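You operate a simulated robot arm through the tools that you are given. There is no shell and no other tool. Be economical: measure what you need, move in short steps, check, and stop when the job is done.

The job below is to be done with a simulated two-armed robot. You get a single attempt, and the scene is never put back.

TASK
Take the yellow marker and leave it on top of the cube two. Take the green mould and leave it on the top of the grey cupboard. Open the table drawer, take the blue marker from the inside of the table drawer and leave it on the middle of the grey table and shut the drawer again. Take the white dish on the top of the grey cupboard and put it away on the bay seven upper shelf. Close the room door. Put the brown crucible labelled "6" from the door end of the concrete bench on the fourth level from the bottom of the steel shelf and the brown crucible marked "4" on the counter in front of the carboy. The order is free.

Only the result counts: the job must be done as asked and must still hold three seconds after the hand-in. Knocking over, shifting, dropping, spilling or breaking anything else fails it.

THE ROBOT
Two 6-joint arms with three-finger grippers on one trunk, on a base that drives. Base frame: it is fixed to the floor where the robot stands at the start and does not move with it; the origin is under the middle of the robot, x ahead of it, y to its left, z up; the surface under the hand at the start is at about z = 800. Readings come in mm, degrees, newtons and seconds.
The left shoulder is at the start at [40, 148, 1370], the right one opposite. With the tool pointing down near the work surface each hand reaches from about 300 to 520 mm from the robot's upright axis, wherever it stands, measured 20 degrees to its own side. Places, roughly: bay seven upper shelf (38x20 cm) [-1460, -2380, 480]; blue marker (4x3x4 cm) [600, 100, 700]; brown crucible [-2750, 1750, 750]; counter in front of the carboy (34x20 cm) [540, -1300, 800]; cube two [-250, 2500, 1000]; fourth level of the steel shelf [-600, 2500, 1400]; green mould (8x11x6 cm) [500, -100, 800]; middle of the grey table [600, -3900, 800]; room door [-1900, 2400, 1000]; table drawer [600, 200, 700]; top of the grey cupboard [700, 1800, 800]; white dish (9x9x4 cm) [700, 2100, 800]; yellow marker (4x3x4 cm) [500, -200, 800]. Payload 2.69 kg a hand.
Tool frame (each hand has its own): the origin (TCP) lies between the finger pads and is the grasp point; the fingertips stand 29 mm ahead of it; z points along the fingers, y is the line along which they close. Largest opening 120 mm; the body of the gripper starts 78 mm behind the TCP.
Orientation is that of the tool frame in the base frame, as [roll, pitch, yaw] about the fixed x, y, z axes, in that order (R = Rz(yaw) Ry(pitch) Rx(roll)). With the fingers straight down and closing along the base's y, the tool's x points along the base's -x, its y along +y and its z along -z.

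THE INTERFACE
- The arms move only by the tool apply_moves. It takes "left_plan", "right_plan" or both (then of equal length, played together; a hand with none holds still); each is a list of rows, each a list of 6 numbers: the shift along the tool's x, y, z in units of 200 mm (1.0 is 200 mm), then the turn, a rotation vector about the tool's x, y, z in units of 90 degrees (1.0 is 90 degrees). In form: [[tx, ty, tz, rx, ry, rz], ...]. A call has 1 to 12 rows; each row is the pose to reach, as a shift and turn from the pose commanded when the call began, along the tool's axes at that moment. "left_grip" and "right_grip" are, for a hand that has rows, the finger opening in mm, from 0 to 120, set as the call begins (left out, the last holds). A call with a number of a shift or a turn outside -1 to 1 is refused whole. Each row takes 0.2 s and may step no farther than 50 mm and 8.6 degrees from the row before; otherwise, or with a gripper value out of range, the whole call is refused. A pose out of reach is approached as far as the arm can. The call stops where the force on the tool passes 40 N (or 10 N more than at its start, if that is more) or the arm is blocked; 0.2 s more then pass. Each finger halts on what it meets, pressing with about 39 N; the grip force reading is that of the motor and also rises with nothing between the fingers. The clock runs only during rows and for 0.2 s after the last one: add rows that repeat a pose to give the fingers time. It gives the time, the measured TCP pose, the force on the tool (base axes), the opening and the grip force at its end, in the units of the frame above (readings bear some noise), with the torque about the TCP (base axes, N m) and any sound that the robot's microphone picked up, and new pictures: "pictures" is both (left out), scene, wrist or none (wrist: the cameras of the hands that moved).
- Cameras (640 x 400 px; columns grow to the right, rows downward): "scene" is now at [94.2, 10.4, 1547.6]; the picture's right is [0.07, -1.00, 0.00], its down [-0.93, -0.07, -0.37] and it looks along [0.37, 0.03, -0.93] (base axes); focal length 266 px, centre (320, 200). "left" rides on the left gripper at [63, 0, -104] in its tool frame; the picture's right is [0.00, 1.00, 0.00], its down [-0.83, 0.00, -0.56] and it looks along [-0.56, 0.00, 0.83] (tool axes); focal length 275 px, centre (320, 200). "right" rides on the right gripper at [63, 0, -104] in its tool frame; the picture's right is [0.00, 1.00, 0.00], its down [-0.83, 0.00, -0.56] and it looks along [-0.56, 0.00, 0.83] (tool axes); focal length 275 px, centre (320, 200). There is no depth. A picture from a camera that has moved, and an enlarged one, comes with that camera's place and axes in the base frame and with its lens. The place of the scene camera against the robot may be out by one fixed shift of up to 25 mm in any direction.
- slide_trunk(by): slides the trunk up (or, below 0, down) by that many mm; the arms and the scene camera ride with it, the base frame stays. It gives what a move gives, with no picture.
- roll_base(legs): drives the robot by 1 to 6 legs, each [ahead, turn to the left] in mm and degrees, along the robot's own axes; the way and the turn of a leg run together, so that a leg with both is an arc; at most 1500 mm and 180 degrees a leg. The arms and the cameras ride along, it lands a little off, and it stops where it bumps. It gives what a move gives, and a new picture of the scene camera.
- pan_tilt(pan, tilt): turns the head with the scene camera to pan (to the left, within 86 degrees either way) and tilt (down, from -29 to 69), counted from straight ahead of the robot. It gives what a move gives, and a new picture of the scene camera.
- inspect(camera, box): a new picture of the part [left, top, right, bottom] of that camera's present view, enlarged. It takes no simulated time.
- close_job(): hands the job in; it is judged then, once.

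Go step by step. Nothing tells you exact positions but the pictures and the camera data: compare them with the known pose of the tool, close in by small moves and look again before you grip or let go. The budget is 217 turns and 260 pictures, counting those below and the enlarged ones. Unless the task says otherwise, let go and move clear before handing in.

The tools are called after "Emit:" as a command line: name --argument value ..., lists and objects as JSON in quotes. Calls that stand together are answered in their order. apply_moves: Moves the arms, as the interface text tells. Its arguments: {"type":"object","properties":{"left_plan":{"type":"array","items":{"type":"array","items":{"type":"number"}}},"left_grip":{"type":"number"},"right_plan":{"type":"array","items":{"type":"array","items":{"type":"number"}}},"right_grip":{"type":"number"},"pictures":{"type":"string","enum":["both","scene","wrist","none"]}},"required":[]} The other tools are called the same way: slide_trunk (by) slides the trunk up or down; roll_base (legs) drives the base; pan_tilt (pan, tilt) turns the head that bears the scene camera; inspect (camera, box) takes an enlarged picture of a part of a camera's view; close_job () hands the job in.

At the start:

```text
clock: 0.0
left_tool_pos: [415.2, 334.8, 998.9]
left_tcp_rot: [-179.9, 0.1, 180.0]
left_contact_force: [0.1, -0.3, 0.7]
left_ft_torque: [-0.01, 0.0, 0.03]
left_opening: 119.8
left_grasp_force: 0.0
right_tool_pos: [518.0, -159.2, 1008.9]
right_tcp_rot: [180.0, 0.0, 180.0]
right_contact_force: [-0.8, 0.1, -0.1]
right_ft_torque: [-0.01, 0.02, 0.04]
right_opening: 120.0
right_grasp_force: 0.0
trunk travel left (down, up): [-497.0, 0.0]
robot x, y, heading: [-0.7, 0.7, -0.1]
head pan, tilt: [4.3, 68.3]
```

scene: 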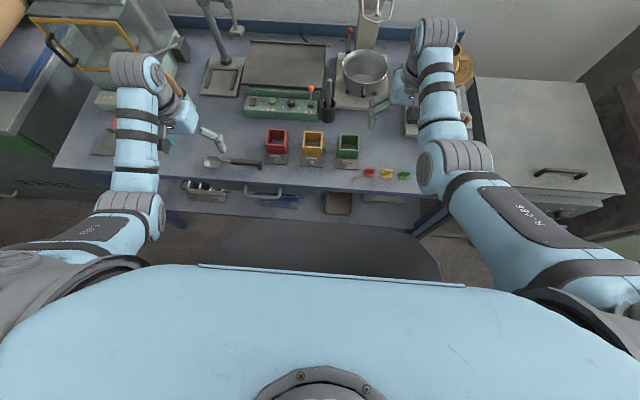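
right: 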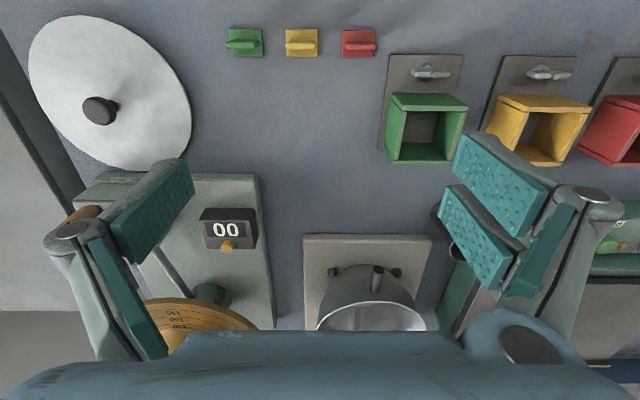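
left: 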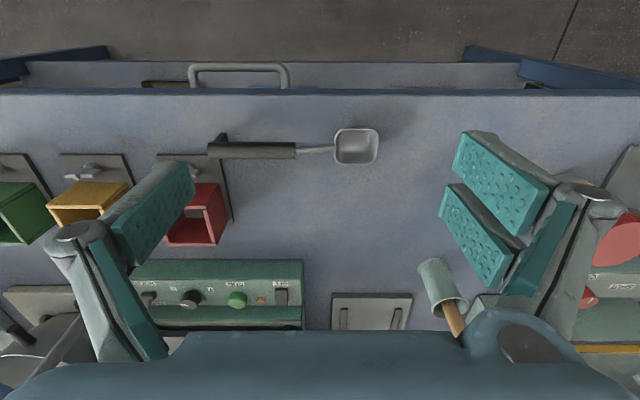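

I see the table with three moulds (red, yellow, green), three small markers and a drawer with a handle below. First I look closer and around.

Emit:
inspect --camera "scene" --box '[180, 100, 440, 230]'

Emit:
pan_tilt --pan 80 --tilt 20

Emit:
pan_tilt --pan -80 --tilt 20

```text
2.46 times, centred on (310, 165) of scene
camera zoom: at [94.2, 10.4, 1547.6], right [0.07, -1.0, 0.0], down [-0.93, -0.07, -0.37], along [0.37, 0.03, -0.93], focal length 656 px, centre (345, 286)
```

zoom: 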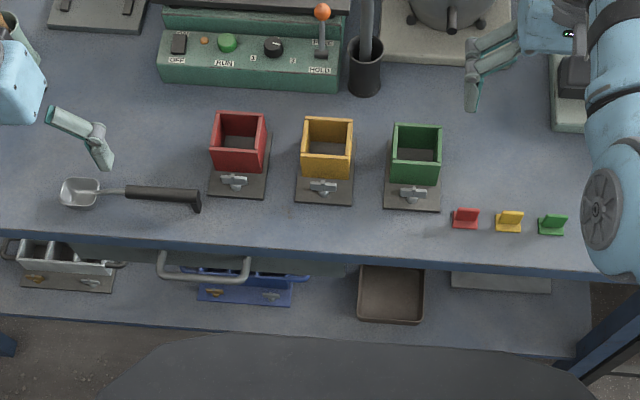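

```text
clock: 1.5
left_tool_pos: [415.7, 335.4, 998.0]
left_tcp_rot: [-179.9, 0.2, 180.0]
left_contact_force: [0.8, -0.6, -1.5]
left_ft_torque: [0.02, 0.01, -0.03]
left_opening: 120.1
left_grasp_force: 0.1
right_tool_pos: [518.0, -157.8, 1009.8]
right_tcp_rot: [-180.0, 0.0, -180.0]
right_contact_force: [-0.4, 0.6, -0.2]
right_ft_torque: [-0.01, -0.01, 0.02]
right_opening: 119.9
right_grasp_force: 0.2
trunk travel left (down, up): [-497.0, 0.0]
robot x, y, heading: [1.6, 1.6, 0.0]
head pan, tilt: [80.0, 20.0]
camera scene: at [54.1, 97.9, 1614.7], right [0.98, -0.17, 0.0], down [-0.06, -0.34, -0.94], along [0.16, 0.93, -0.34], focal length 266 px, centre (320, 200)
```

scene: 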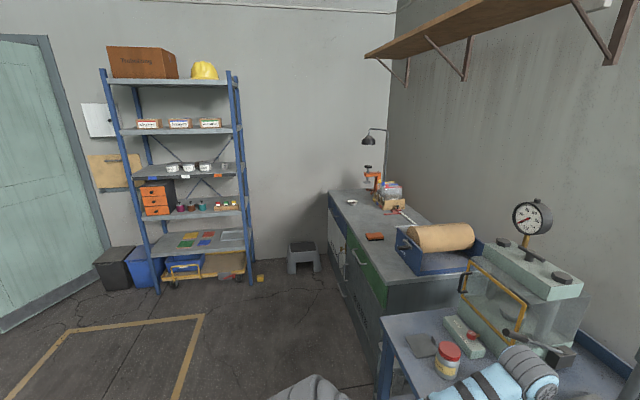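

```text
clock: 3.9
left_tool_pos: [416.5, 334.8, 998.4]
left_tcp_rot: [-179.9, 0.1, -180.0]
left_contact_force: [-0.3, 0.0, -0.2]
left_ft_torque: [0.02, 0.02, 0.02]
left_opening: 119.8
left_grasp_force: 0.2
right_tool_pos: [518.2, -160.2, 1010.6]
right_tcp_rot: [-180.0, 0.0, 180.0]
right_contact_force: [0.4, 0.1, 0.4]
right_ft_torque: [0.01, 0.02, 0.0]
right_opening: 120.1
right_grasp_force: 0.1
trunk travel left (down, up): [-497.0, 0.0]
robot x, y, heading: [0.8, -2.4, 0.2]
head pan, tilt: [-80.0, 20.0]
camera scene: at [54.1, -85.5, 1614.7], right [-0.98, -0.17, 0.0], down [-0.06, 0.34, -0.94], along [0.16, -0.93, -0.34], focal length 266 px, centre (320, 200)
```

scene: 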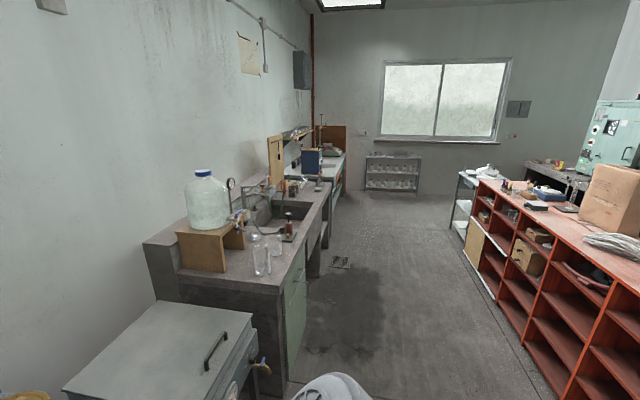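

Let me look at the shelf and cupboard in detail.

Emit:
pan_tilt --pan 86 --tilt 15

Emit:
inspect --camera "scene" --box '[120, 60, 300, 290]'

Emit:
inspect --camera "scene" --box '[330, 110, 530, 250]'

```text
clock: 6.5
left_tool_pos: [415.0, 335.0, 998.6]
left_tcp_rot: [-180.0, 0.0, 179.9]
left_contact_force: [0.5, -0.5, -0.6]
left_ft_torque: [-0.01, -0.01, 0.0]
left_opening: 120.0
left_grasp_force: 0.0
right_tool_pos: [517.8, -158.4, 1011.5]
right_tcp_rot: [180.0, 0.0, -180.0]
right_contact_force: [-0.2, -0.1, 0.1]
right_ft_torque: [0.0, 0.0, -0.01]
right_opening: 120.2
right_grasp_force: 0.1
trunk travel left (down, up): [-497.0, 0.0]
robot x, y, heading: [0.1, -1.0, 0.2]
head pan, tilt: [85.9, 15.0]
camera scene: at [44.5, 99.4, 1622.8], right [1.0, -0.07, 0.0], down [-0.02, -0.26, -0.97], along [0.07, 0.96, -0.26], focal length 266 px, centre (320, 200)
```

scene: 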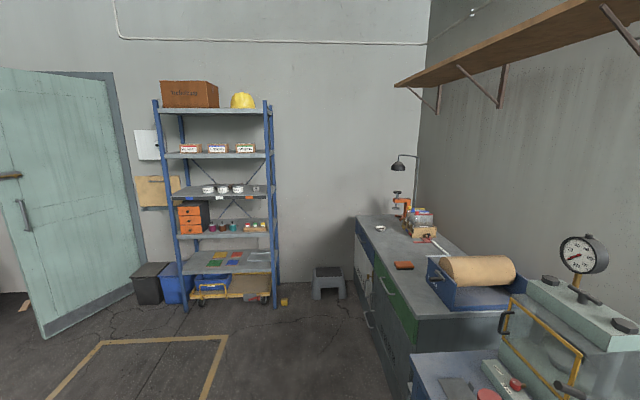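

```text
1.74 times, centred on (210, 175) of scene
camera zoom: at [44.5, 99.4, 1622.8], right [1.0, -0.07, 0.0], down [-0.02, -0.26, -0.97], along [0.07, 0.96, -0.26], focal length 463 px, centre (511, 244)
```

zoom: 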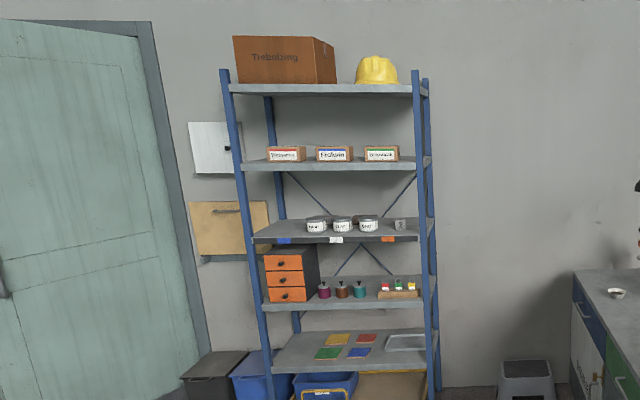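

```text
2.86 times, centred on (430, 180) of scene
camera zoom: at [44.5, 99.4, 1622.8], right [1.0, -0.07, 0.0], down [-0.02, -0.26, -0.97], along [0.07, 0.96, -0.26], focal length 761 px, centre (6, 257)
```

zoom: 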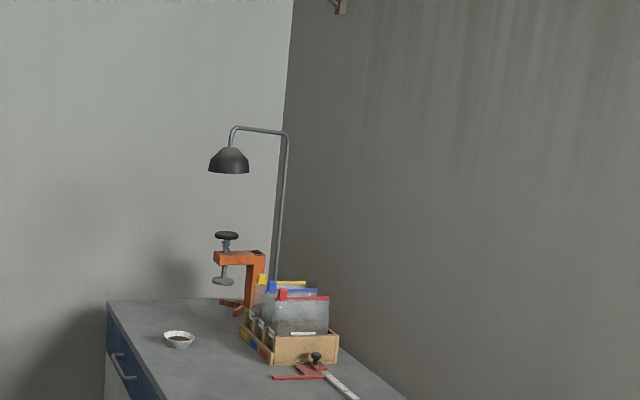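

Emit:
inspect --camera "right" --box '[200, 10, 500, 190]'

Emit:
inspect --camera "scene" --box '[200, 165, 280, 215]'

Emit:
pan_tilt --pan 0 --tilt 60

```text
2.13 times, centred on (350, 100) of right
camera zoom: at [456.1, -159.4, 1114.8], right [0.0, 1.0, 0.0], down [0.83, 0.0, 0.56], along [0.56, 0.0, -0.83], focal length 587 px, centre (256, 413)
```

zoom: 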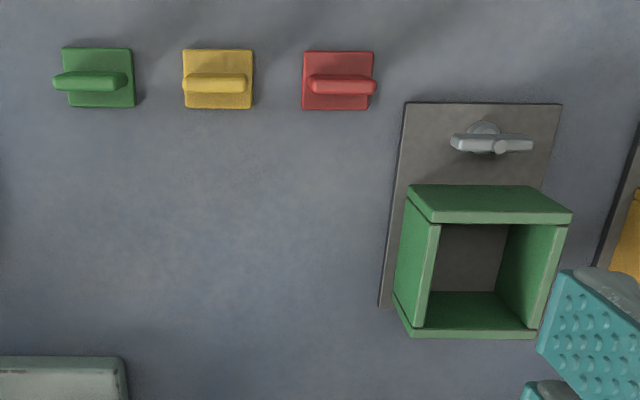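

```text
8.00 times, centred on (240, 190) of scene
camera zoom: at [44.5, 99.4, 1622.8], right [1.0, -0.07, 0.0], down [-0.02, -0.26, -0.97], along [0.07, 0.96, -0.26], focal length 2130 px, centre (960, 280)
```

zoom: 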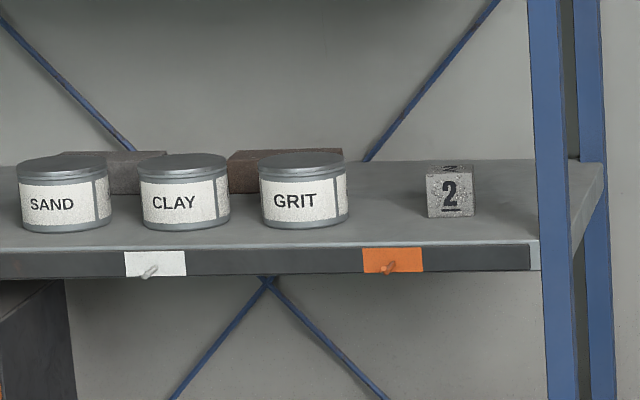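

```text
clock: 8.1
left_tool_pos: [414.7, 334.8, 999.9]
left_tcp_rot: [-179.9, 0.1, 180.0]
left_contact_force: [0.1, 0.9, -0.4]
left_ft_torque: [-0.02, 0.0, -0.02]
left_opening: 119.7
left_grasp_force: 0.0
right_tool_pos: [517.3, -159.3, 1010.1]
right_tcp_rot: [-180.0, 0.1, 180.0]
right_contact_force: [0.0, 0.2, 1.0]
right_ft_torque: [-0.01, 0.0, 0.0]
right_opening: 119.9
right_grasp_force: 0.1
trunk travel left (down, up): [-497.0, 0.0]
robot x, y, heading: [-0.2, 4.0, -0.0]
head pan, tilt: [0.0, 60.0]
camera scene: at [104.5, 6.3, 1556.6], right [0.0, -1.0, 0.0], down [-0.87, 0.0, -0.5], along [0.5, 0.0, -0.87], focal length 266 px, centre (320, 200)
```

scene: 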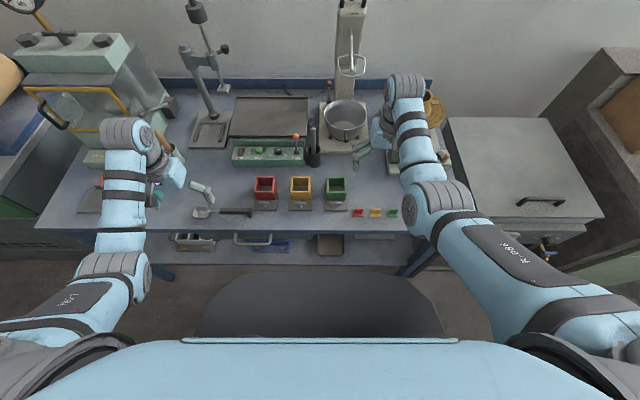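

The yellow marker is near (479,-177) and the green mould near (556,-53). For the shelf I will need a near-horizontal hold, so I tilt the right hand forward before taking the marker by its ends.

Emit:
apply_moves --right_plan '[[0.063, -0.013, 0.043, 0, -0.0945, 0], [0.126, -0.026, 0.086, 0, -0.189, 0], [0.189, -0.039, 0.129, 0, -0.2835, 0], [0.252, -0.052, 0.172, 0, -0.378, 0], [0.315, -0.065, 0.215, 0, -0.4725, 0], [0.378, -0.078, 0.258, 0, -0.567, 0], [0.441, -0.09, 0.3, 0, -0.6615, 0]]' --right_grip 60

```text
clock: 9.7
left_tool_pos: [414.7, 335.7, 998.7]
left_tcp_rot: [-179.9, 0.1, -180.0]
left_contact_force: [-0.7, 0.0, -0.2]
left_ft_torque: [0.01, 0.02, 0.01]
left_opening: 120.0
left_grasp_force: 0.0
right_tool_pos: [502.8, -173.0, 1033.0]
right_tcp_rot: [178.1, 70.1, 178.2]
right_contact_force: [0.5, 0.4, 0.1]
right_ft_torque: [0.02, 0.01, -0.03]
right_opening: 60.1
right_grasp_force: 0.1
trunk travel left (down, up): [-497.0, 0.0]
robot x, y, heading: [-1.0, 1.1, -0.1]
head pan, tilt: [0.0, 60.0]
stopped in row 7 (right hand): the arm was blocked; the commanded pose is now the measured one
camera scene: at [105.4, 6.5, 1556.5], right [0.0, -1.0, 0.0], down [-0.87, 0.0, -0.5], along [0.5, 0.0, -0.87], focal length 266 px, centre (320, 200)
camera right: at [384.4, -173.2, 1010.0], right [0.0, 1.0, 0.01], down [-0.24, -0.01, 0.97], along [0.97, 0.0, 0.24], focal length 275 px, centre (320, 200)
```

scene: 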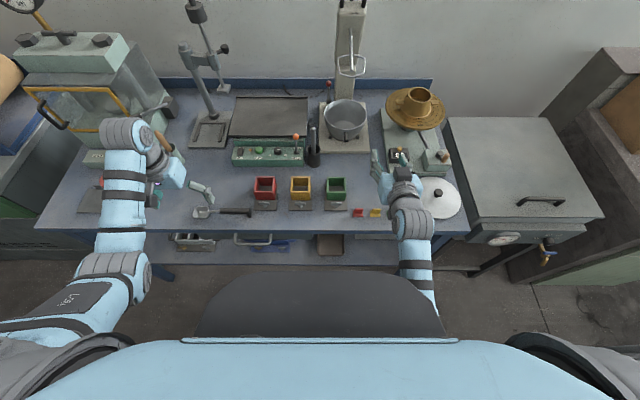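
right: 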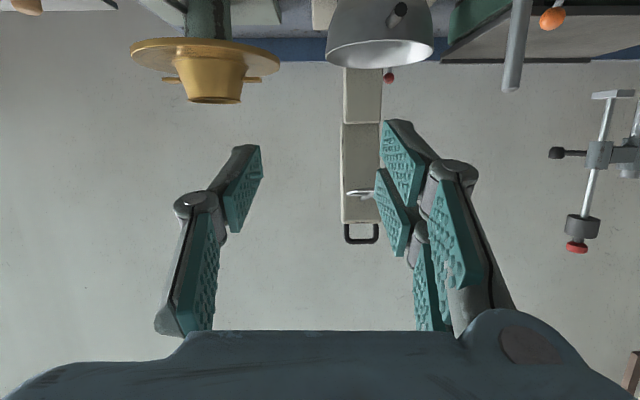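

The arm hit its reach limit when tilted this close. I back the base off by 160 mm and lower the trunk so the hand can come in horizontally.

Emit:
roll_base --legs '[[-160, 0]]'

Emit:
slide_trunk --by -170

Emit:
apply_moves --right_plan '[[0, 0, 0, 0, 0.06, 0], [0, 0, 0, 0, 0.12, 0]]'

```text
clock: 11.2
left_tool_pos: [259.1, 335.5, 997.1]
left_tcp_rot: [-179.9, -0.2, -179.9]
left_contact_force: [0.2, 0.5, -0.6]
left_ft_torque: [0.05, 0.03, 0.02]
left_opening: 119.9
left_grasp_force: 0.1
right_tool_pos: [346.0, -171.3, 1031.4]
right_tcp_rot: [177.9, 69.9, 178.1]
right_contact_force: [-0.3, 0.6, -0.1]
right_ft_torque: [0.02, -0.01, 0.04]
right_opening: 60.0
right_grasp_force: 0.0
trunk travel left (down, up): [-497.0, 0.0]
robot x, y, heading: [-159.1, -3.1, 0.1]
head pan, tilt: [0.0, 60.0]
camera scene: at [-50.1, 6.2, 1556.2], right [0.0, -1.0, 0.0], down [-0.87, 0.0, -0.5], along [0.5, 0.0, -0.87], focal length 266 px, centre (320, 200)
```

scene: 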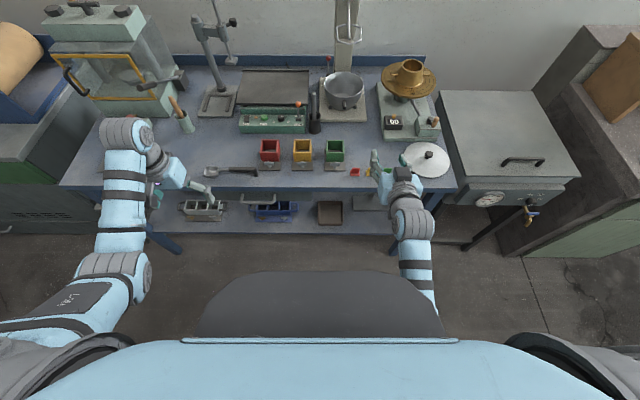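

```text
clock: 13.1
left_tool_pos: [255.3, 335.0, 828.8]
left_tcp_rot: [-180.0, 0.1, -179.9]
left_contact_force: [0.6, 0.3, -0.4]
left_ft_torque: [-0.01, -0.01, -0.02]
left_opening: 119.8
left_grasp_force: 0.1
right_tool_pos: [343.0, -172.6, 864.2]
right_tcp_rot: [177.9, 70.3, 178.2]
right_contact_force: [0.5, 0.7, 0.3]
right_ft_torque: [-0.03, 0.02, 0.01]
right_opening: 60.1
right_grasp_force: 0.1
trunk travel left (down, up): [-327.0, 170.0]
robot x, y, heading: [-158.6, -0.9, 0.3]
head pan, tilt: [0.0, 60.0]
```

```text
clock: 13.7
left_tool_pos: [253.5, 335.9, 829.0]
left_tcp_rot: [-179.9, 0.1, -179.9]
left_contact_force: [-0.2, -0.4, -0.3]
left_ft_torque: [0.02, 0.0, 0.01]
left_opening: 119.7
left_grasp_force: 0.2
right_tool_pos: [343.5, -171.5, 862.0]
right_tcp_rot: [178.5, 59.3, 178.7]
right_contact_force: [-0.7, -0.3, -0.8]
right_ft_torque: [0.01, -0.02, -0.01]
right_opening: 60.2
right_grasp_force: 0.0
trunk travel left (down, up): [-327.0, 170.0]
robot x, y, heading: [-157.3, 1.2, 0.1]
head pan, tilt: [0.0, 60.0]
camera scene: at [-54.7, 6.2, 1386.6], right [0.0, -1.0, 0.0], down [-0.87, 0.0, -0.5], along [0.5, 0.0, -0.87], focal length 266 px, centre (320, 200)
camera right: at [221.9, -172.7, 862.5], right [0.0, 1.0, 0.01], down [-0.05, -0.01, 1.0], along [1.0, 0.0, 0.05], focal length 275 px, centre (320, 200)
```

scene: 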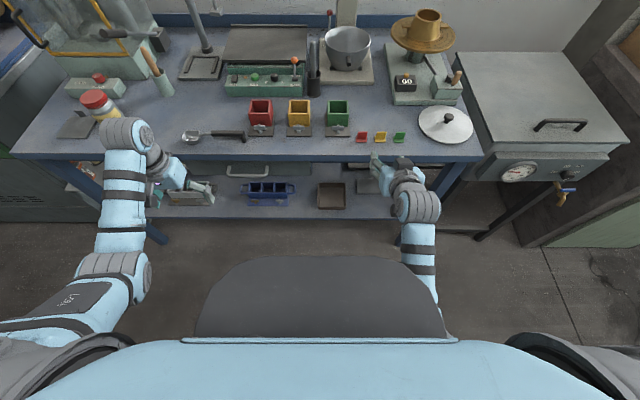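
right: 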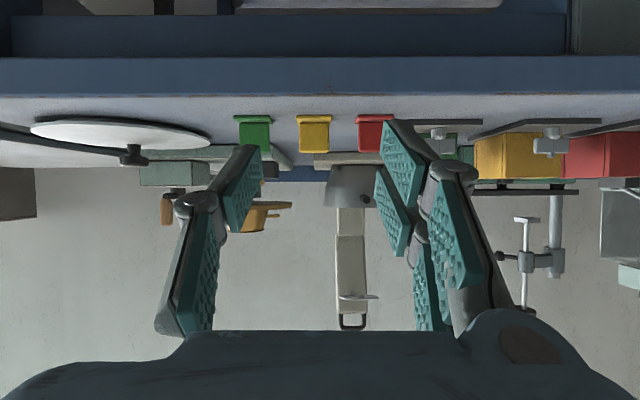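

The marker lies at about y=-178 relative to my hand. I move up in front of it with the fingers narrowed.

Emit:
apply_moves --right_plan '[[-0.08, -0.015, 0.185, 0, 0, 0], [-0.161, -0.03, 0.37, 0, 0, 0], [-0.161, -0.03, 0.37, 0, 0, 0]]' --right_grip 43 --pictures "wrist"

Emit:
inspect --camera "scene" --box '[320, 90, 480, 190]'

```text
clock: 14.5
left_tool_pos: [254.9, 336.2, 830.3]
left_tcp_rot: [-179.9, 0.1, -179.8]
left_contact_force: [0.3, 0.1, 0.5]
left_ft_torque: [-0.04, 0.01, -0.02]
left_opening: 119.9
left_grasp_force: 0.0
right_tool_pos: [423.1, -176.4, 853.3]
right_tcp_rot: [178.6, 59.4, 178.9]
right_contact_force: [0.0, -0.1, 0.9]
right_ft_torque: [0.02, 0.02, 0.02]
right_opening: 43.2
right_grasp_force: 0.1
trunk travel left (down, up): [-327.0, 170.0]
robot x, y, heading: [-159.5, 0.3, 0.0]
head pan, tilt: [0.0, 60.0]
camera right: at [301.2, -178.1, 853.0], right [0.0, 1.0, 0.01], down [-0.06, -0.01, 1.0], along [1.0, 0.0, 0.06], focal length 275 px, centre (320, 200)
```

right: 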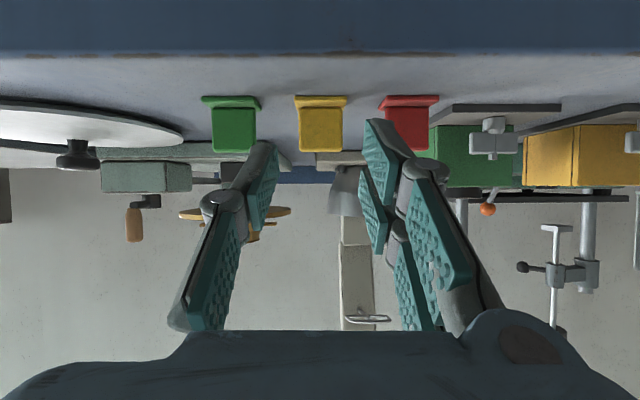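

```text
4.00 times, centred on (400, 140) of scene
camera zoom: at [-56.3, 6.3, 1386.7], right [0.0, -1.0, 0.0], down [-0.87, 0.0, -0.5], along [0.5, 0.0, -0.87], focal length 1065 px, centre (0, 440)
```

zoom: 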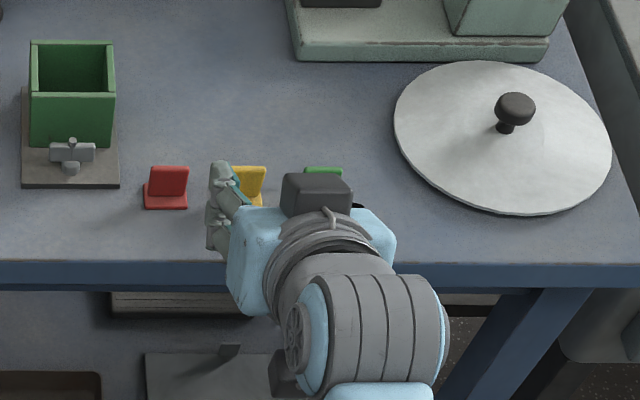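

Emit:
apply_moves --right_plan '[[-0.005, -0.004, 0.08, 0, 0, 0], [-0.01, -0.007, 0.17, 0, 0, 0], [-0.021, -0.007, 0.26, 0, 0, 0]]' --right_grip 36

Emit:
inspect --camera "scene" --box '[340, 110, 420, 160]'

```text
clock: 15.3
left_tool_pos: [254.2, 335.2, 829.7]
left_tcp_rot: [-179.9, 0.3, -179.9]
left_contact_force: [0.0, 0.6, -0.7]
left_ft_torque: [0.01, 0.0, -0.01]
left_opening: 120.0
left_grasp_force: 0.1
right_tool_pos: [468.7, -178.5, 832.8]
right_tcp_rot: [178.6, 59.6, 178.7]
right_contact_force: [-4.4, -0.1, 7.0]
right_ft_torque: [0.2, 0.0, 0.14]
right_opening: 36.6
right_grasp_force: 0.3
trunk travel left (down, up): [-327.0, 170.0]
robot x, y, heading: [-158.7, -2.0, 0.1]
head pan, tilt: [0.0, 60.0]
camera scene: at [-57.8, 6.7, 1386.8], right [0.0, -1.0, 0.0], down [-0.87, 0.0, -0.5], along [0.5, 0.0, -0.87], focal length 266 px, centre (320, 200)
camera right: at [348.1, -178.9, 831.4], right [0.0, 1.0, 0.01], down [-0.06, -0.01, 1.0], along [1.0, 0.0, 0.06], focal length 275 px, centre (320, 200)
```

scene: 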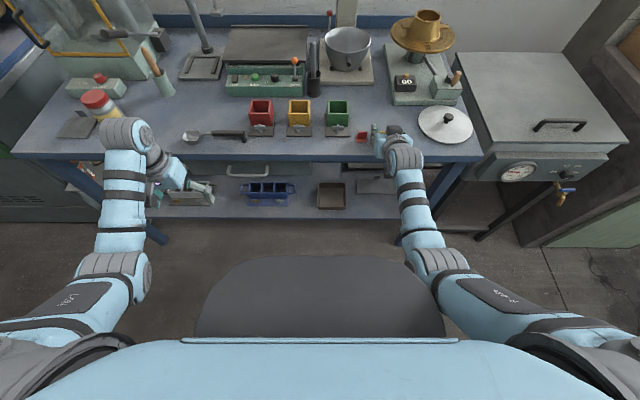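
right: 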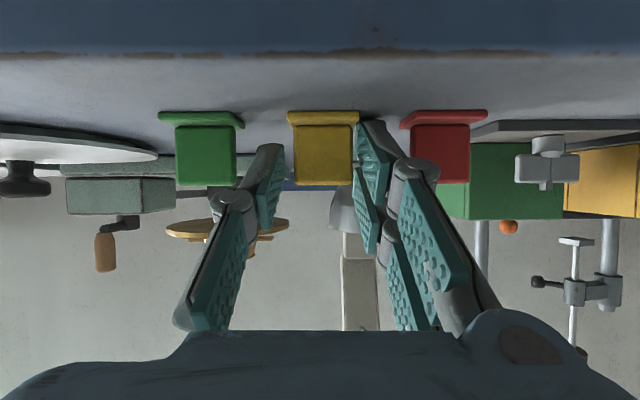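

```text
8.00 times, centred on (380, 135) of scene
camera zoom: at [-57.8, 6.7, 1386.8], right [0.0, -1.0, 0.0], down [-0.87, 0.0, -0.5], along [0.5, 0.0, -0.87], focal length 2130 px, centre (-160, 720)
```

zoom: 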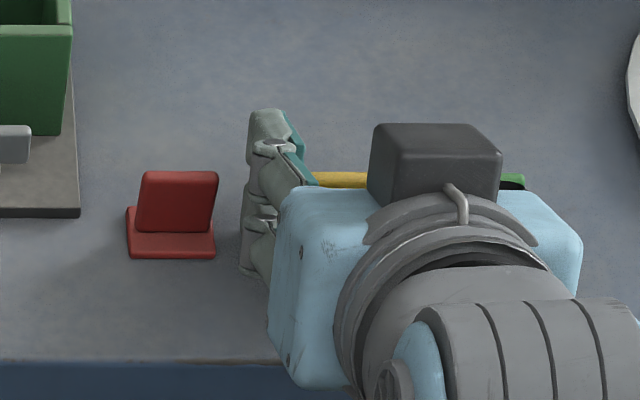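

The fin is centred between the fingers with a light touch below; I raise 4 mm and close.

Emit:
apply_moves --right_plan '[[-0.017, 0.004, -0.01, 0, 0, 0], [-0.017, 0.004, -0.01, 0, 0, 0]]' --right_grip 36 --pictures "none"

Emit:
apply_moves --right_plan '[[0, 0, 0, 0, 0, 0], [0, 0, 0, 0, 0, 0], [0, 0, 0, 0, 0, 0]]' --right_grip 5 --pictures "wrist"

```text
clock: 15.9
left_tool_pos: [255.5, 335.3, 828.8]
left_tcp_rot: [-179.9, 0.2, -179.9]
left_contact_force: [0.4, -0.1, 0.1]
left_ft_torque: [0.0, -0.02, 0.02]
left_opening: 119.9
left_grasp_force: 0.1
right_tool_pos: [470.3, -176.0, 834.7]
right_tcp_rot: [178.6, 59.4, 178.9]
right_contact_force: [0.1, -0.5, -0.4]
right_ft_torque: [0.0, 0.02, 0.0]
right_opening: 36.0
right_grasp_force: 0.0
trunk travel left (down, up): [-327.0, 170.0]
robot x, y, heading: [-157.9, -2.1, -0.0]
head pan, tilt: [0.0, 60.0]
```

```text
clock: 16.7
left_tool_pos: [255.3, 335.7, 828.0]
left_tcp_rot: [-179.8, 0.2, -179.9]
left_contact_force: [0.1, -0.4, 0.3]
left_ft_torque: [-0.04, 0.02, -0.01]
left_opening: 120.1
left_grasp_force: 0.0
right_tool_pos: [470.0, -177.3, 835.1]
right_tcp_rot: [178.6, 59.4, 178.8]
right_contact_force: [0.1, 1.4, 3.5]
right_ft_torque: [0.12, -0.04, 0.03]
right_opening: 24.2
right_grasp_force: 38.7
trunk travel left (down, up): [-327.0, 170.0]
robot x, y, heading: [-161.3, -0.8, 0.0]
head pan, tilt: [0.0, 60.0]
camera right: at [349.0, -178.3, 834.3], right [0.0, 1.0, 0.01], down [-0.06, -0.01, 1.0], along [1.0, 0.0, 0.06], focal length 275 px, centre (320, 200)
```

right: 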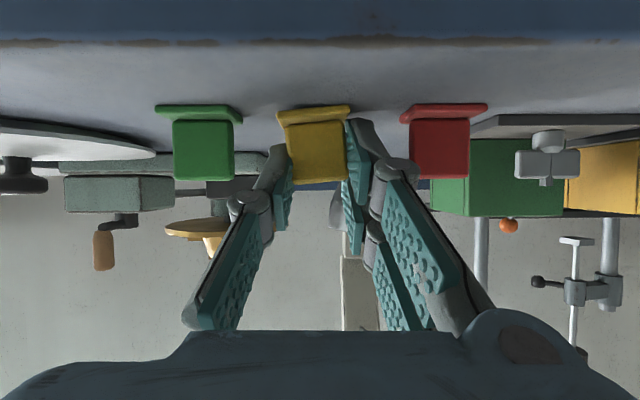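

Gripped at 24 mm. I lift it straight up.

Emit:
apply_moves --right_plan '[[-0.086, 0, -0.051, 0, 0, 0], [-0.215, 0, -0.1275, 0, 0, 0], [-0.43, 0, -0.255, 0, 0, 0], [-0.6, 0, -0.5, 0, 0, 0]]'

Emit:
inspect --camera "scene" --box '[200, 90, 440, 240]'

```text
refused: row 4 steps farther than a row can; nothing moved
```

```text
2.67 times, centred on (320, 165) of scene
camera zoom: at [-55.6, 6.6, 1386.6], right [0.0, -1.0, 0.0], down [-0.87, 0.0, -0.5], along [0.5, 0.0, -0.87], focal length 710 px, centre (320, 293)
```

zoom: 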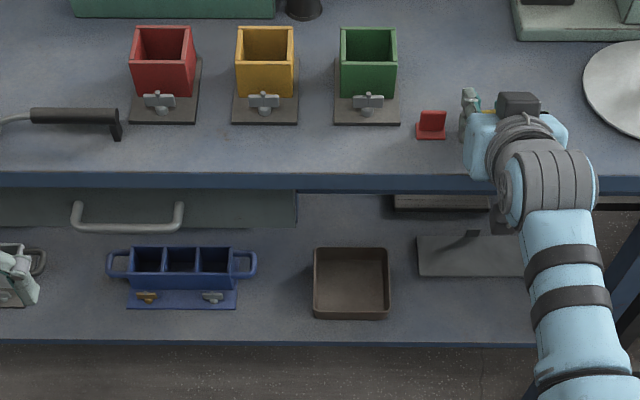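

Emit:
apply_moves --right_plan '[[-0.086, 0, -0.051, 0, 0, 0], [-0.215, 0, -0.1275, 0, 0, 0], [-0.43, 0, -0.255, 0, 0, 0], [-0.4, 0, -0.47, 0, 0, 0], [-0.37, 0, -0.65, 0, 0, 0]]'

```text
clock: 17.9
left_tool_pos: [254.4, 335.7, 829.6]
left_tcp_rot: [-179.9, 0.2, -179.9]
left_contact_force: [-0.6, -0.2, 0.1]
left_ft_torque: [-0.02, -0.01, 0.0]
left_opening: 120.0
left_grasp_force: 0.0
right_tool_pos: [394.0, -178.5, 966.0]
right_tcp_rot: [178.8, 59.4, 178.8]
right_contact_force: [0.2, 0.0, -0.3]
right_ft_torque: [-0.01, -0.01, -0.02]
right_opening: 23.7
right_grasp_force: 39.0
trunk travel left (down, up): [-327.0, 170.0]
robot x, y, heading: [-158.8, 3.8, 0.2]
head pan, tilt: [0.0, 60.0]
camera scene: at [-56.5, 6.3, 1386.7], right [0.0, -1.0, 0.0], down [-0.87, 0.0, -0.5], along [0.5, 0.0, -0.87], focal length 266 px, centre (320, 200)
camera right: at [273.1, -180.4, 965.0], right [0.0, 1.0, 0.01], down [-0.05, -0.01, 1.0], along [1.0, 0.0, 0.05], focal length 275 px, centre (320, 200)
```

scene: 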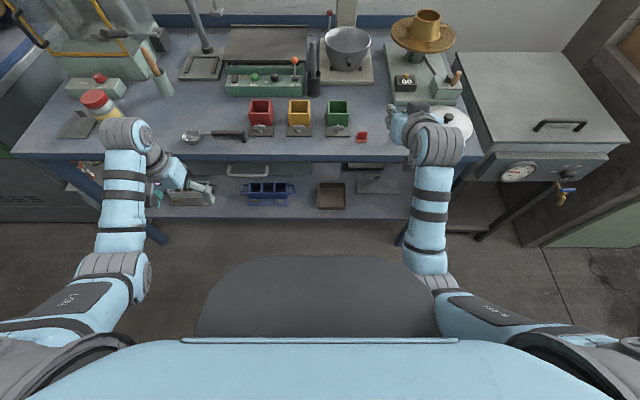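
right: 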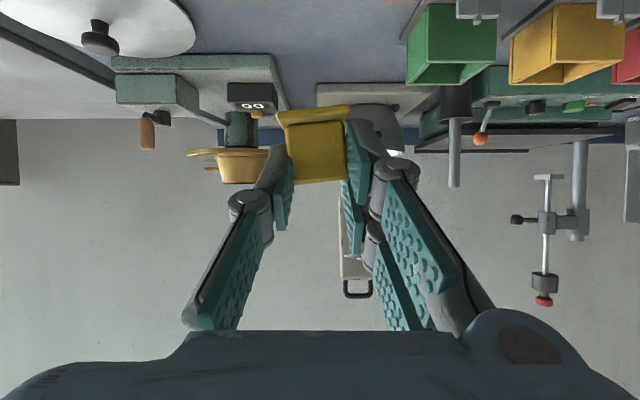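

Marker is held. I raise the trunk, drive back to the table with a slight right turn so the left hand can take the green mould.

Emit:
slide_trunk --by 170

Emit:
roll_base --legs '[[160, 0], [0, -12]]'

Emit:
apply_moves --left_plan '[[0, -0.2, 0, 0, 0, 0], [0, -0.4, 0, 0, 0, 0], [-0.05, -0.6, 0, 0, 0, 0], [-0.1, -0.8, 0, 0, 0, 0], [-0.15, -1.0, 0, 0, 0, 0]]' --left_grip 100

```text
clock: 19.8
left_tool_pos: [254.7, 335.5, 999.2]
left_tcp_rot: [-179.9, 0.0, -179.9]
left_contact_force: [0.4, -0.1, -0.2]
left_ft_torque: [0.0, -0.01, 0.02]
left_opening: 120.3
left_grasp_force: 0.0
right_tool_pos: [395.0, -179.6, 1136.3]
right_tcp_rot: [178.6, 59.3, 178.9]
right_contact_force: [0.9, -0.1, 0.0]
right_ft_torque: [0.04, 0.01, 0.02]
right_opening: 23.6
right_grasp_force: 39.2
trunk travel left (down, up): [-497.0, 0.0]
robot x, y, heading: [-159.3, -0.5, 0.2]
head pan, tilt: [0.0, 60.0]
```

```text
clock: 22.0
left_tool_pos: [475.7, 242.8, 999.7]
left_tcp_rot: [-179.9, 0.2, 167.9]
left_contact_force: [-0.9, -0.4, -0.4]
left_ft_torque: [-0.04, 0.03, 0.01]
left_opening: 119.8
left_grasp_force: 0.1
right_tool_pos: [503.1, -290.5, 1136.6]
right_tcp_rot: [178.6, 59.4, 166.8]
right_contact_force: [-0.1, 0.3, -1.0]
right_ft_torque: [0.0, 0.0, 0.02]
right_opening: 23.8
right_grasp_force: 39.1
trunk travel left (down, up): [-497.0, 0.0]
robot x, y, heading: [-1.7, 1.6, -11.9]
head pan, tilt: [0.0, 60.0]
camera scene: at [101.4, -10.3, 1556.6], right [-0.21, -0.98, 0.0], down [-0.85, 0.18, -0.5], along [0.49, -0.11, -0.87], focal length 266 px, centre (320, 200)
```

scene: 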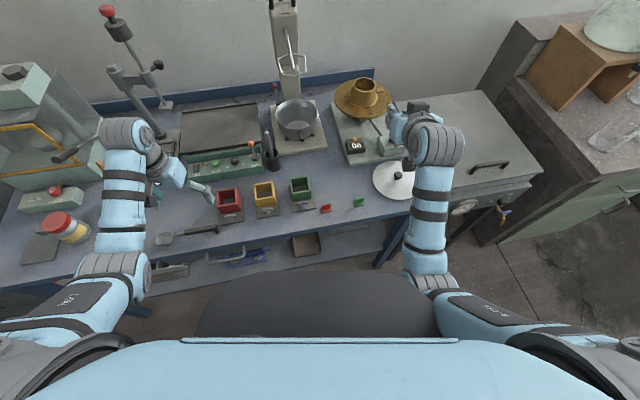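

```text
clock: 23.2
left_tool_pos: [463.1, 36.8, 1000.3]
left_tcp_rot: [180.0, 0.2, 168.0]
left_contact_force: [-0.7, 0.3, -1.2]
left_ft_torque: [0.01, -0.04, 0.01]
left_opening: 100.1
left_grasp_force: 0.0
left hand out of reach, approached as far as the arm can: row 1, 2, 3, 4
right_tool_pos: [503.6, -294.8, 1134.4]
right_tcp_rot: [178.4, 59.2, 166.6]
right_contact_force: [1.1, 0.4, -0.3]
right_ft_torque: [0.02, 0.01, 0.01]
right_opening: 24.1
right_grasp_force: 38.5
trunk travel left (down, up): [-497.0, 0.0]
robot x, y, heading: [-3.7, 1.2, -11.9]
head pan, tilt: [0.0, 60.0]
camera scene: at [100.9, -14.2, 1556.6], right [-0.21, -0.98, 0.0], down [-0.85, 0.18, -0.5], along [0.49, -0.1, -0.87], focal length 266 px, centre (320, 200)
camera left: at [400.5, 49.5, 1104.1], right [0.21, 0.98, 0.0], down [0.81, -0.18, 0.56], along [0.55, -0.12, -0.83], focal length 275 px, centre (320, 200)
```

scene: 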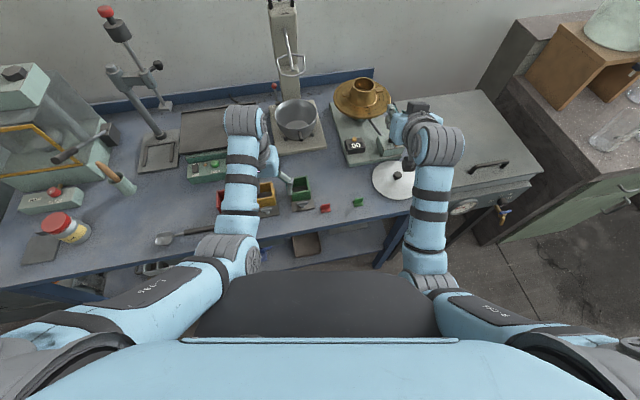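
left: 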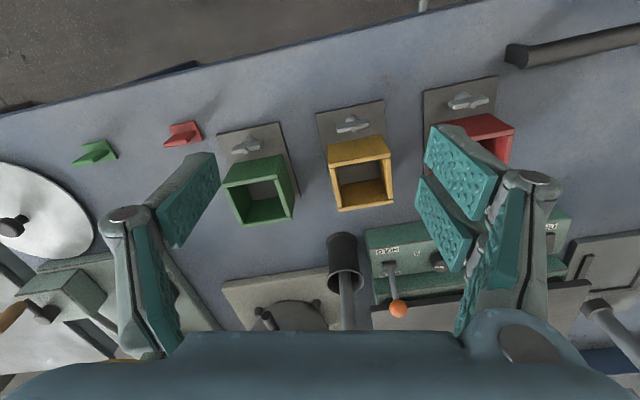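

Emit:
inspect --camera "scene" --box '[200, 70, 400, 220]'

Emit:
apply_moves --left_plan '[[-0.12, -0.1, 0.0, 0, 0, -0.03], [-0.24, -0.2, 0.0, 0, 0, -0.06], [-0.36, -0.3, 0.0, 0, 0, -0.1], [-0.5, -0.335, 0.0, 0, 0, -0.133], [-0.5, -0.335, 0.15, 0, 0, -0.133]]'

```text
2.67 times, centred on (300, 145) of scene
camera zoom: at [100.9, -14.2, 1556.6], right [-0.21, -0.98, 0.0], down [-0.85, 0.18, -0.5], along [0.49, -0.1, -0.87], focal length 710 px, centre (373, 347)
```

zoom: 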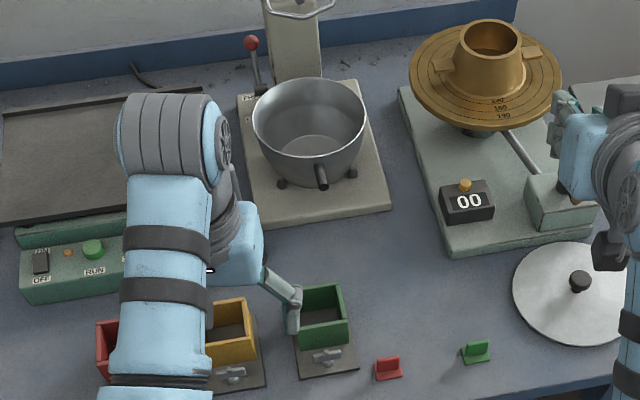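

```text
clock: 24.4
left_tool_pos: [533.7, -37.5, 983.3]
left_tcp_rot: [-179.9, 0.2, 179.9]
left_contact_force: [-0.1, 0.2, 0.1]
left_ft_torque: [-0.05, -0.02, -0.04]
left_opening: 99.8
left_grasp_force: 0.1
left hand out of reach, approached as far as the arm can: row 4, 5
right_tool_pos: [503.5, -291.8, 1135.0]
right_tcp_rot: [178.6, 59.3, 166.8]
right_contact_force: [0.1, -0.4, 0.2]
right_ft_torque: [-0.01, 0.01, 0.02]
right_opening: 24.0
right_grasp_force: 39.3
trunk travel left (down, up): [-497.0, 0.0]
robot x, y, heading: [-3.9, 1.3, -11.9]
head pan, tilt: [0.0, 60.0]
camera scene: at [101.4, -11.7, 1556.6], right [-0.21, -0.98, 0.0], down [-0.85, 0.18, -0.5], along [0.49, -0.1, -0.87], focal length 266 px, centre (320, 200)
camera left: at [469.3, -37.5, 1088.4], right [0.0, 1.0, 0.0], down [0.83, 0.0, 0.56], along [0.56, 0.0, -0.83], focal length 275 px, centre (320, 200)
```

scene: 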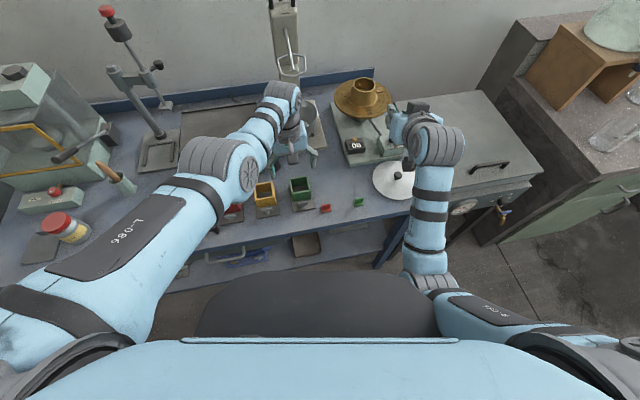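
left: 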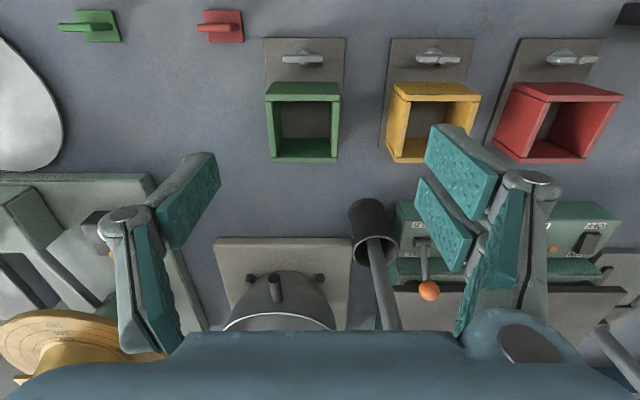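

Out of reach with the fingers straight down; I tilt the left hand about 30° forward to gain reach, staying above the mould.

Emit:
apply_moves --left_plan '[[0, 0, 0, 0, -0.09, 0], [0, 0, 0.03, 0, -0.18, 0], [-0.01, 0, 0.1, 0, -0.27, 0], [-0.03, 0, 0.2, 0, -0.36, 0], [-0.03, 0, 0.25, 0, -0.36, 0]]'

```text
clock: 25.8
left_tool_pos: [572.3, 35.8, 935.8]
left_tcp_rot: [172.8, 35.4, 179.2]
left_contact_force: [0.0, 0.5, 0.4]
left_ft_torque: [-0.02, 0.01, 0.01]
left_opening: 99.7
left_grasp_force: 0.1
right_tool_pos: [504.0, -292.1, 1136.0]
right_tcp_rot: [178.6, 59.4, 166.8]
right_contact_force: [0.3, 0.2, 0.0]
right_ft_torque: [0.0, 0.05, 0.0]
right_opening: 24.0
right_grasp_force: 38.9
trunk travel left (down, up): [-497.0, 0.0]
robot x, y, heading: [2.5, 1.0, -11.7]
head pan, tilt: [0.0, 60.0]
stopped in row 5 (left hand): the arm was blocked; the commanded pose is now the measured one
camera scene: at [101.7, -12.6, 1556.5], right [-0.21, -0.98, 0.0], down [-0.85, 0.18, -0.5], along [0.49, -0.1, -0.87], focal length 266 px, centre (320, 200)
camera left: at [460.3, 23.8, 984.4], right [-0.05, 0.99, 0.11], down [0.36, -0.08, 0.93], along [0.93, 0.09, -0.35], focal length 275 px, centre (320, 200)
```

scene: 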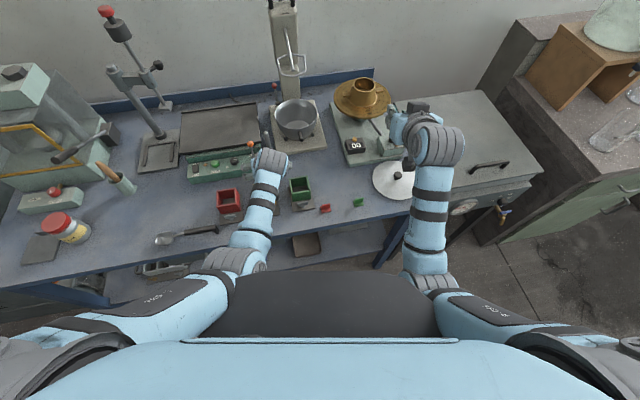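
left: 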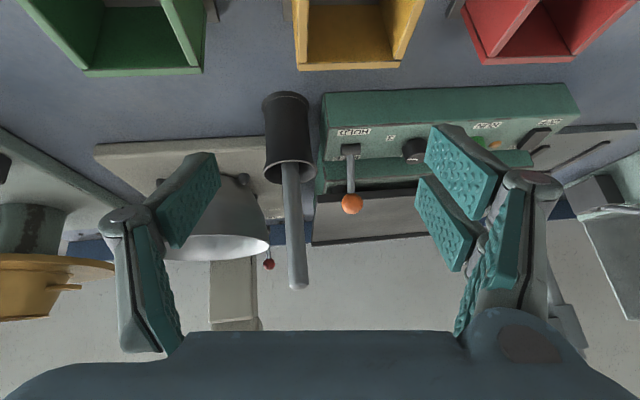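

The left arm jams when crossing over. I retract it, and turn the base further right so that the mould lies on the left hand's side.

Emit:
apply_moves --left_plan '[[0.08, 0, -0.2, 0, 0, 0], [0.16, 0, -0.4, 0, 0, 0], [0.26, 0, -0.62, 0, 0, 0]]' --pictures "none"

Emit:
roll_base --legs '[[0, -20]]'

```text
clock: 26.4
left_tool_pos: [597.6, 87.8, 1069.4]
left_tcp_rot: [165.3, 48.1, 177.1]
left_contact_force: [-0.5, -0.1, 0.5]
left_ft_torque: [-0.03, -0.01, 0.0]
left_opening: 100.0
left_grasp_force: 0.2
left hand out of reach, approached as far as the arm can: row 2
right_tool_pos: [503.6, -292.1, 1135.7]
right_tcp_rot: [178.8, 59.4, 166.7]
right_contact_force: [-0.6, 0.4, -0.1]
right_ft_torque: [0.02, 0.0, -0.02]
right_opening: 23.8
right_grasp_force: 38.9
trunk travel left (down, up): [-497.0, 0.0]
robot x, y, heading: [-1.9, -6.1, -11.9]
head pan, tilt: [0.0, 60.0]
stopped in row 2 (left hand): the arm was blocked; the commanded pose is now the measured one
```

```text
clock: 27.9
left_tool_pos: [591.2, -120.2, 1067.0]
left_tcp_rot: [165.3, 47.9, 157.1]
left_contact_force: [-0.7, -0.5, 0.3]
left_ft_torque: [0.0, -0.02, 0.03]
left_opening: 100.0
left_grasp_force: 0.0
right_tool_pos: [375.6, -447.1, 1134.9]
right_tcp_rot: [178.8, 59.3, 146.8]
right_contact_force: [0.0, 0.4, 0.1]
right_ft_torque: [-0.02, 0.01, 0.03]
right_opening: 23.6
right_grasp_force: 39.4
trunk travel left (down, up): [-497.0, 0.0]
robot x, y, heading: [3.3, -1.1, -31.9]
head pan, tilt: [0.0, 60.0]
camera scene: at [91.1, -39.3, 1556.5], right [-0.53, -0.85, 0.0], down [-0.73, 0.46, -0.5], along [0.42, -0.27, -0.87], focal length 266 px, centre (320, 200)
```

scene: 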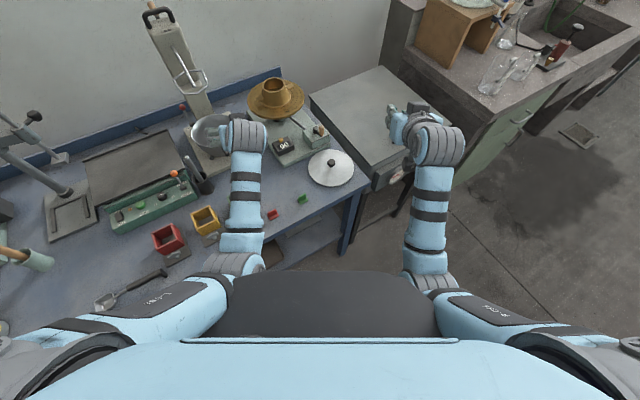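

Emit:
apply_moves --left_plan '[[0.157, 0.05, 0.04, 0.002, 0.069, -0.043], [0.315, 0.1, 0.08, 0.004, 0.1375, -0.086], [0.47, 0.153, 0.12, 0.006, 0.206, -0.129], [0.63, 0.205, 0.156, 0.008, 0.275, -0.172], [0.63, 0.205, 0.156, 0.008, 0.275, -0.172]]' --left_grip 86

```text
clock: 29.1
left_tool_pos: [546.3, -48.5, 959.6]
left_tcp_rot: [-179.9, 25.0, -179.9]
left_contact_force: [-0.2, 0.1, 0.3]
left_ft_torque: [0.02, 0.0, 0.01]
left_opening: 86.1
left_grasp_force: 0.0
right_tool_pos: [374.0, -447.6, 1135.4]
right_tcp_rot: [178.7, 59.3, 146.8]
right_contact_force: [-0.6, 1.0, -0.1]
right_ft_torque: [0.0, -0.02, -0.02]
right_opening: 23.8
right_grasp_force: 39.1
trunk travel left (down, up): [-497.0, 0.0]
robot x, y, heading: [-3.0, -2.5, -31.7]
head pan, tilt: [0.0, 60.0]
camera scene: at [90.4, -40.0, 1556.6], right [-0.53, -0.85, 0.0], down [-0.73, 0.46, -0.5], along [0.42, -0.27, -0.87], focal length 266 px, centre (320, 200)
camera left: at [444.8, -50.2, 1027.9], right [0.0, 1.0, 0.0], down [0.52, 0.0, 0.85], along [0.85, 0.0, -0.52], focal length 275 px, centre (320, 200)
```

scene: 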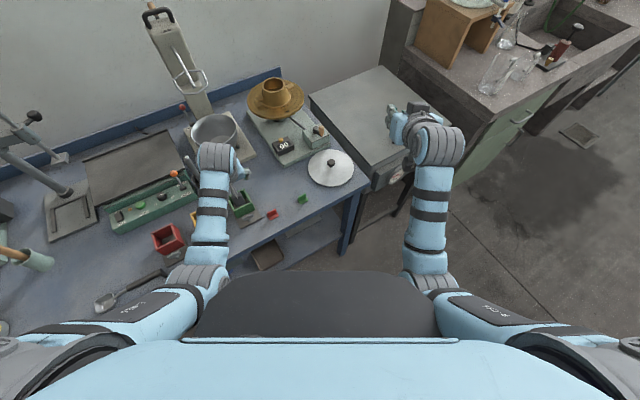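
left: 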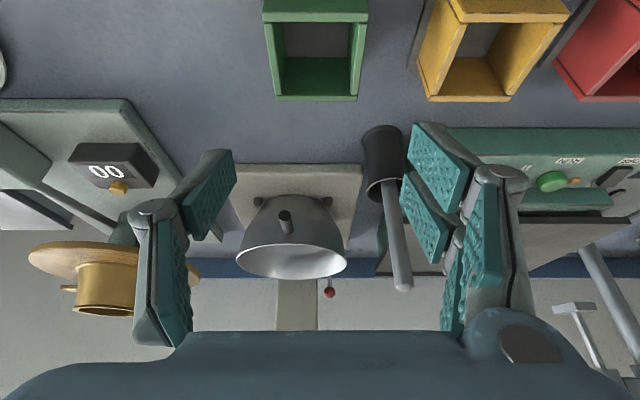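

Pose is exact; the box is centred at y≈-52.5, x≈552. I descend around it.

Emit:
apply_moves --left_plan '[[0.06, -0.018, 0.15, 0, 0, 0], [0.12, -0.018, 0.3, 0, 0, 0], [0.19, -0.018, 0.43, 0, 0, 0], [0.24, -0.018, 0.535, 0, 0, 0]]' --left_grip 80 --pictures "wrist"

```text
clock: 30.1
left_tool_pos: [547.5, -52.9, 842.4]
left_tcp_rot: [179.9, 24.9, -180.0]
left_contact_force: [0.4, 0.7, -0.2]
left_ft_torque: [0.02, 0.0, -0.02]
left_opening: 80.2
left_grasp_force: 0.0
right_tool_pos: [373.7, -446.9, 1134.1]
right_tcp_rot: [178.6, 59.3, 146.7]
right_contact_force: [1.1, -0.5, 0.2]
right_ft_torque: [-0.02, -0.02, -0.05]
right_opening: 23.8
right_grasp_force: 38.8
trunk travel left (down, up): [-497.0, 0.0]
robot x, y, heading: [1.8, -1.3, -31.9]
head pan, tilt: [0.0, 60.0]
camera left: at [445.7, -54.3, 910.1], right [0.0, 1.0, 0.0], down [0.52, 0.0, 0.86], along [0.86, 0.0, -0.52], focal length 275 px, centre (320, 200)
```

left: 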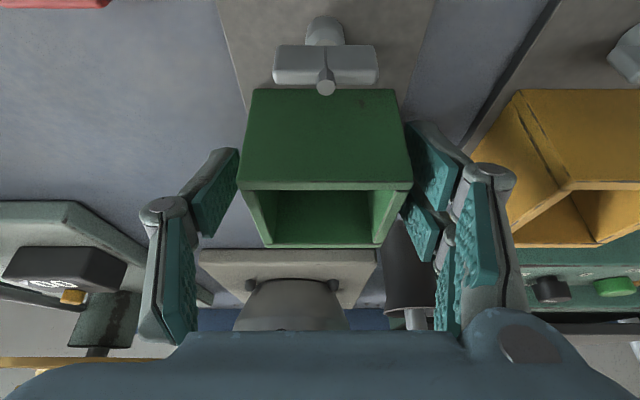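

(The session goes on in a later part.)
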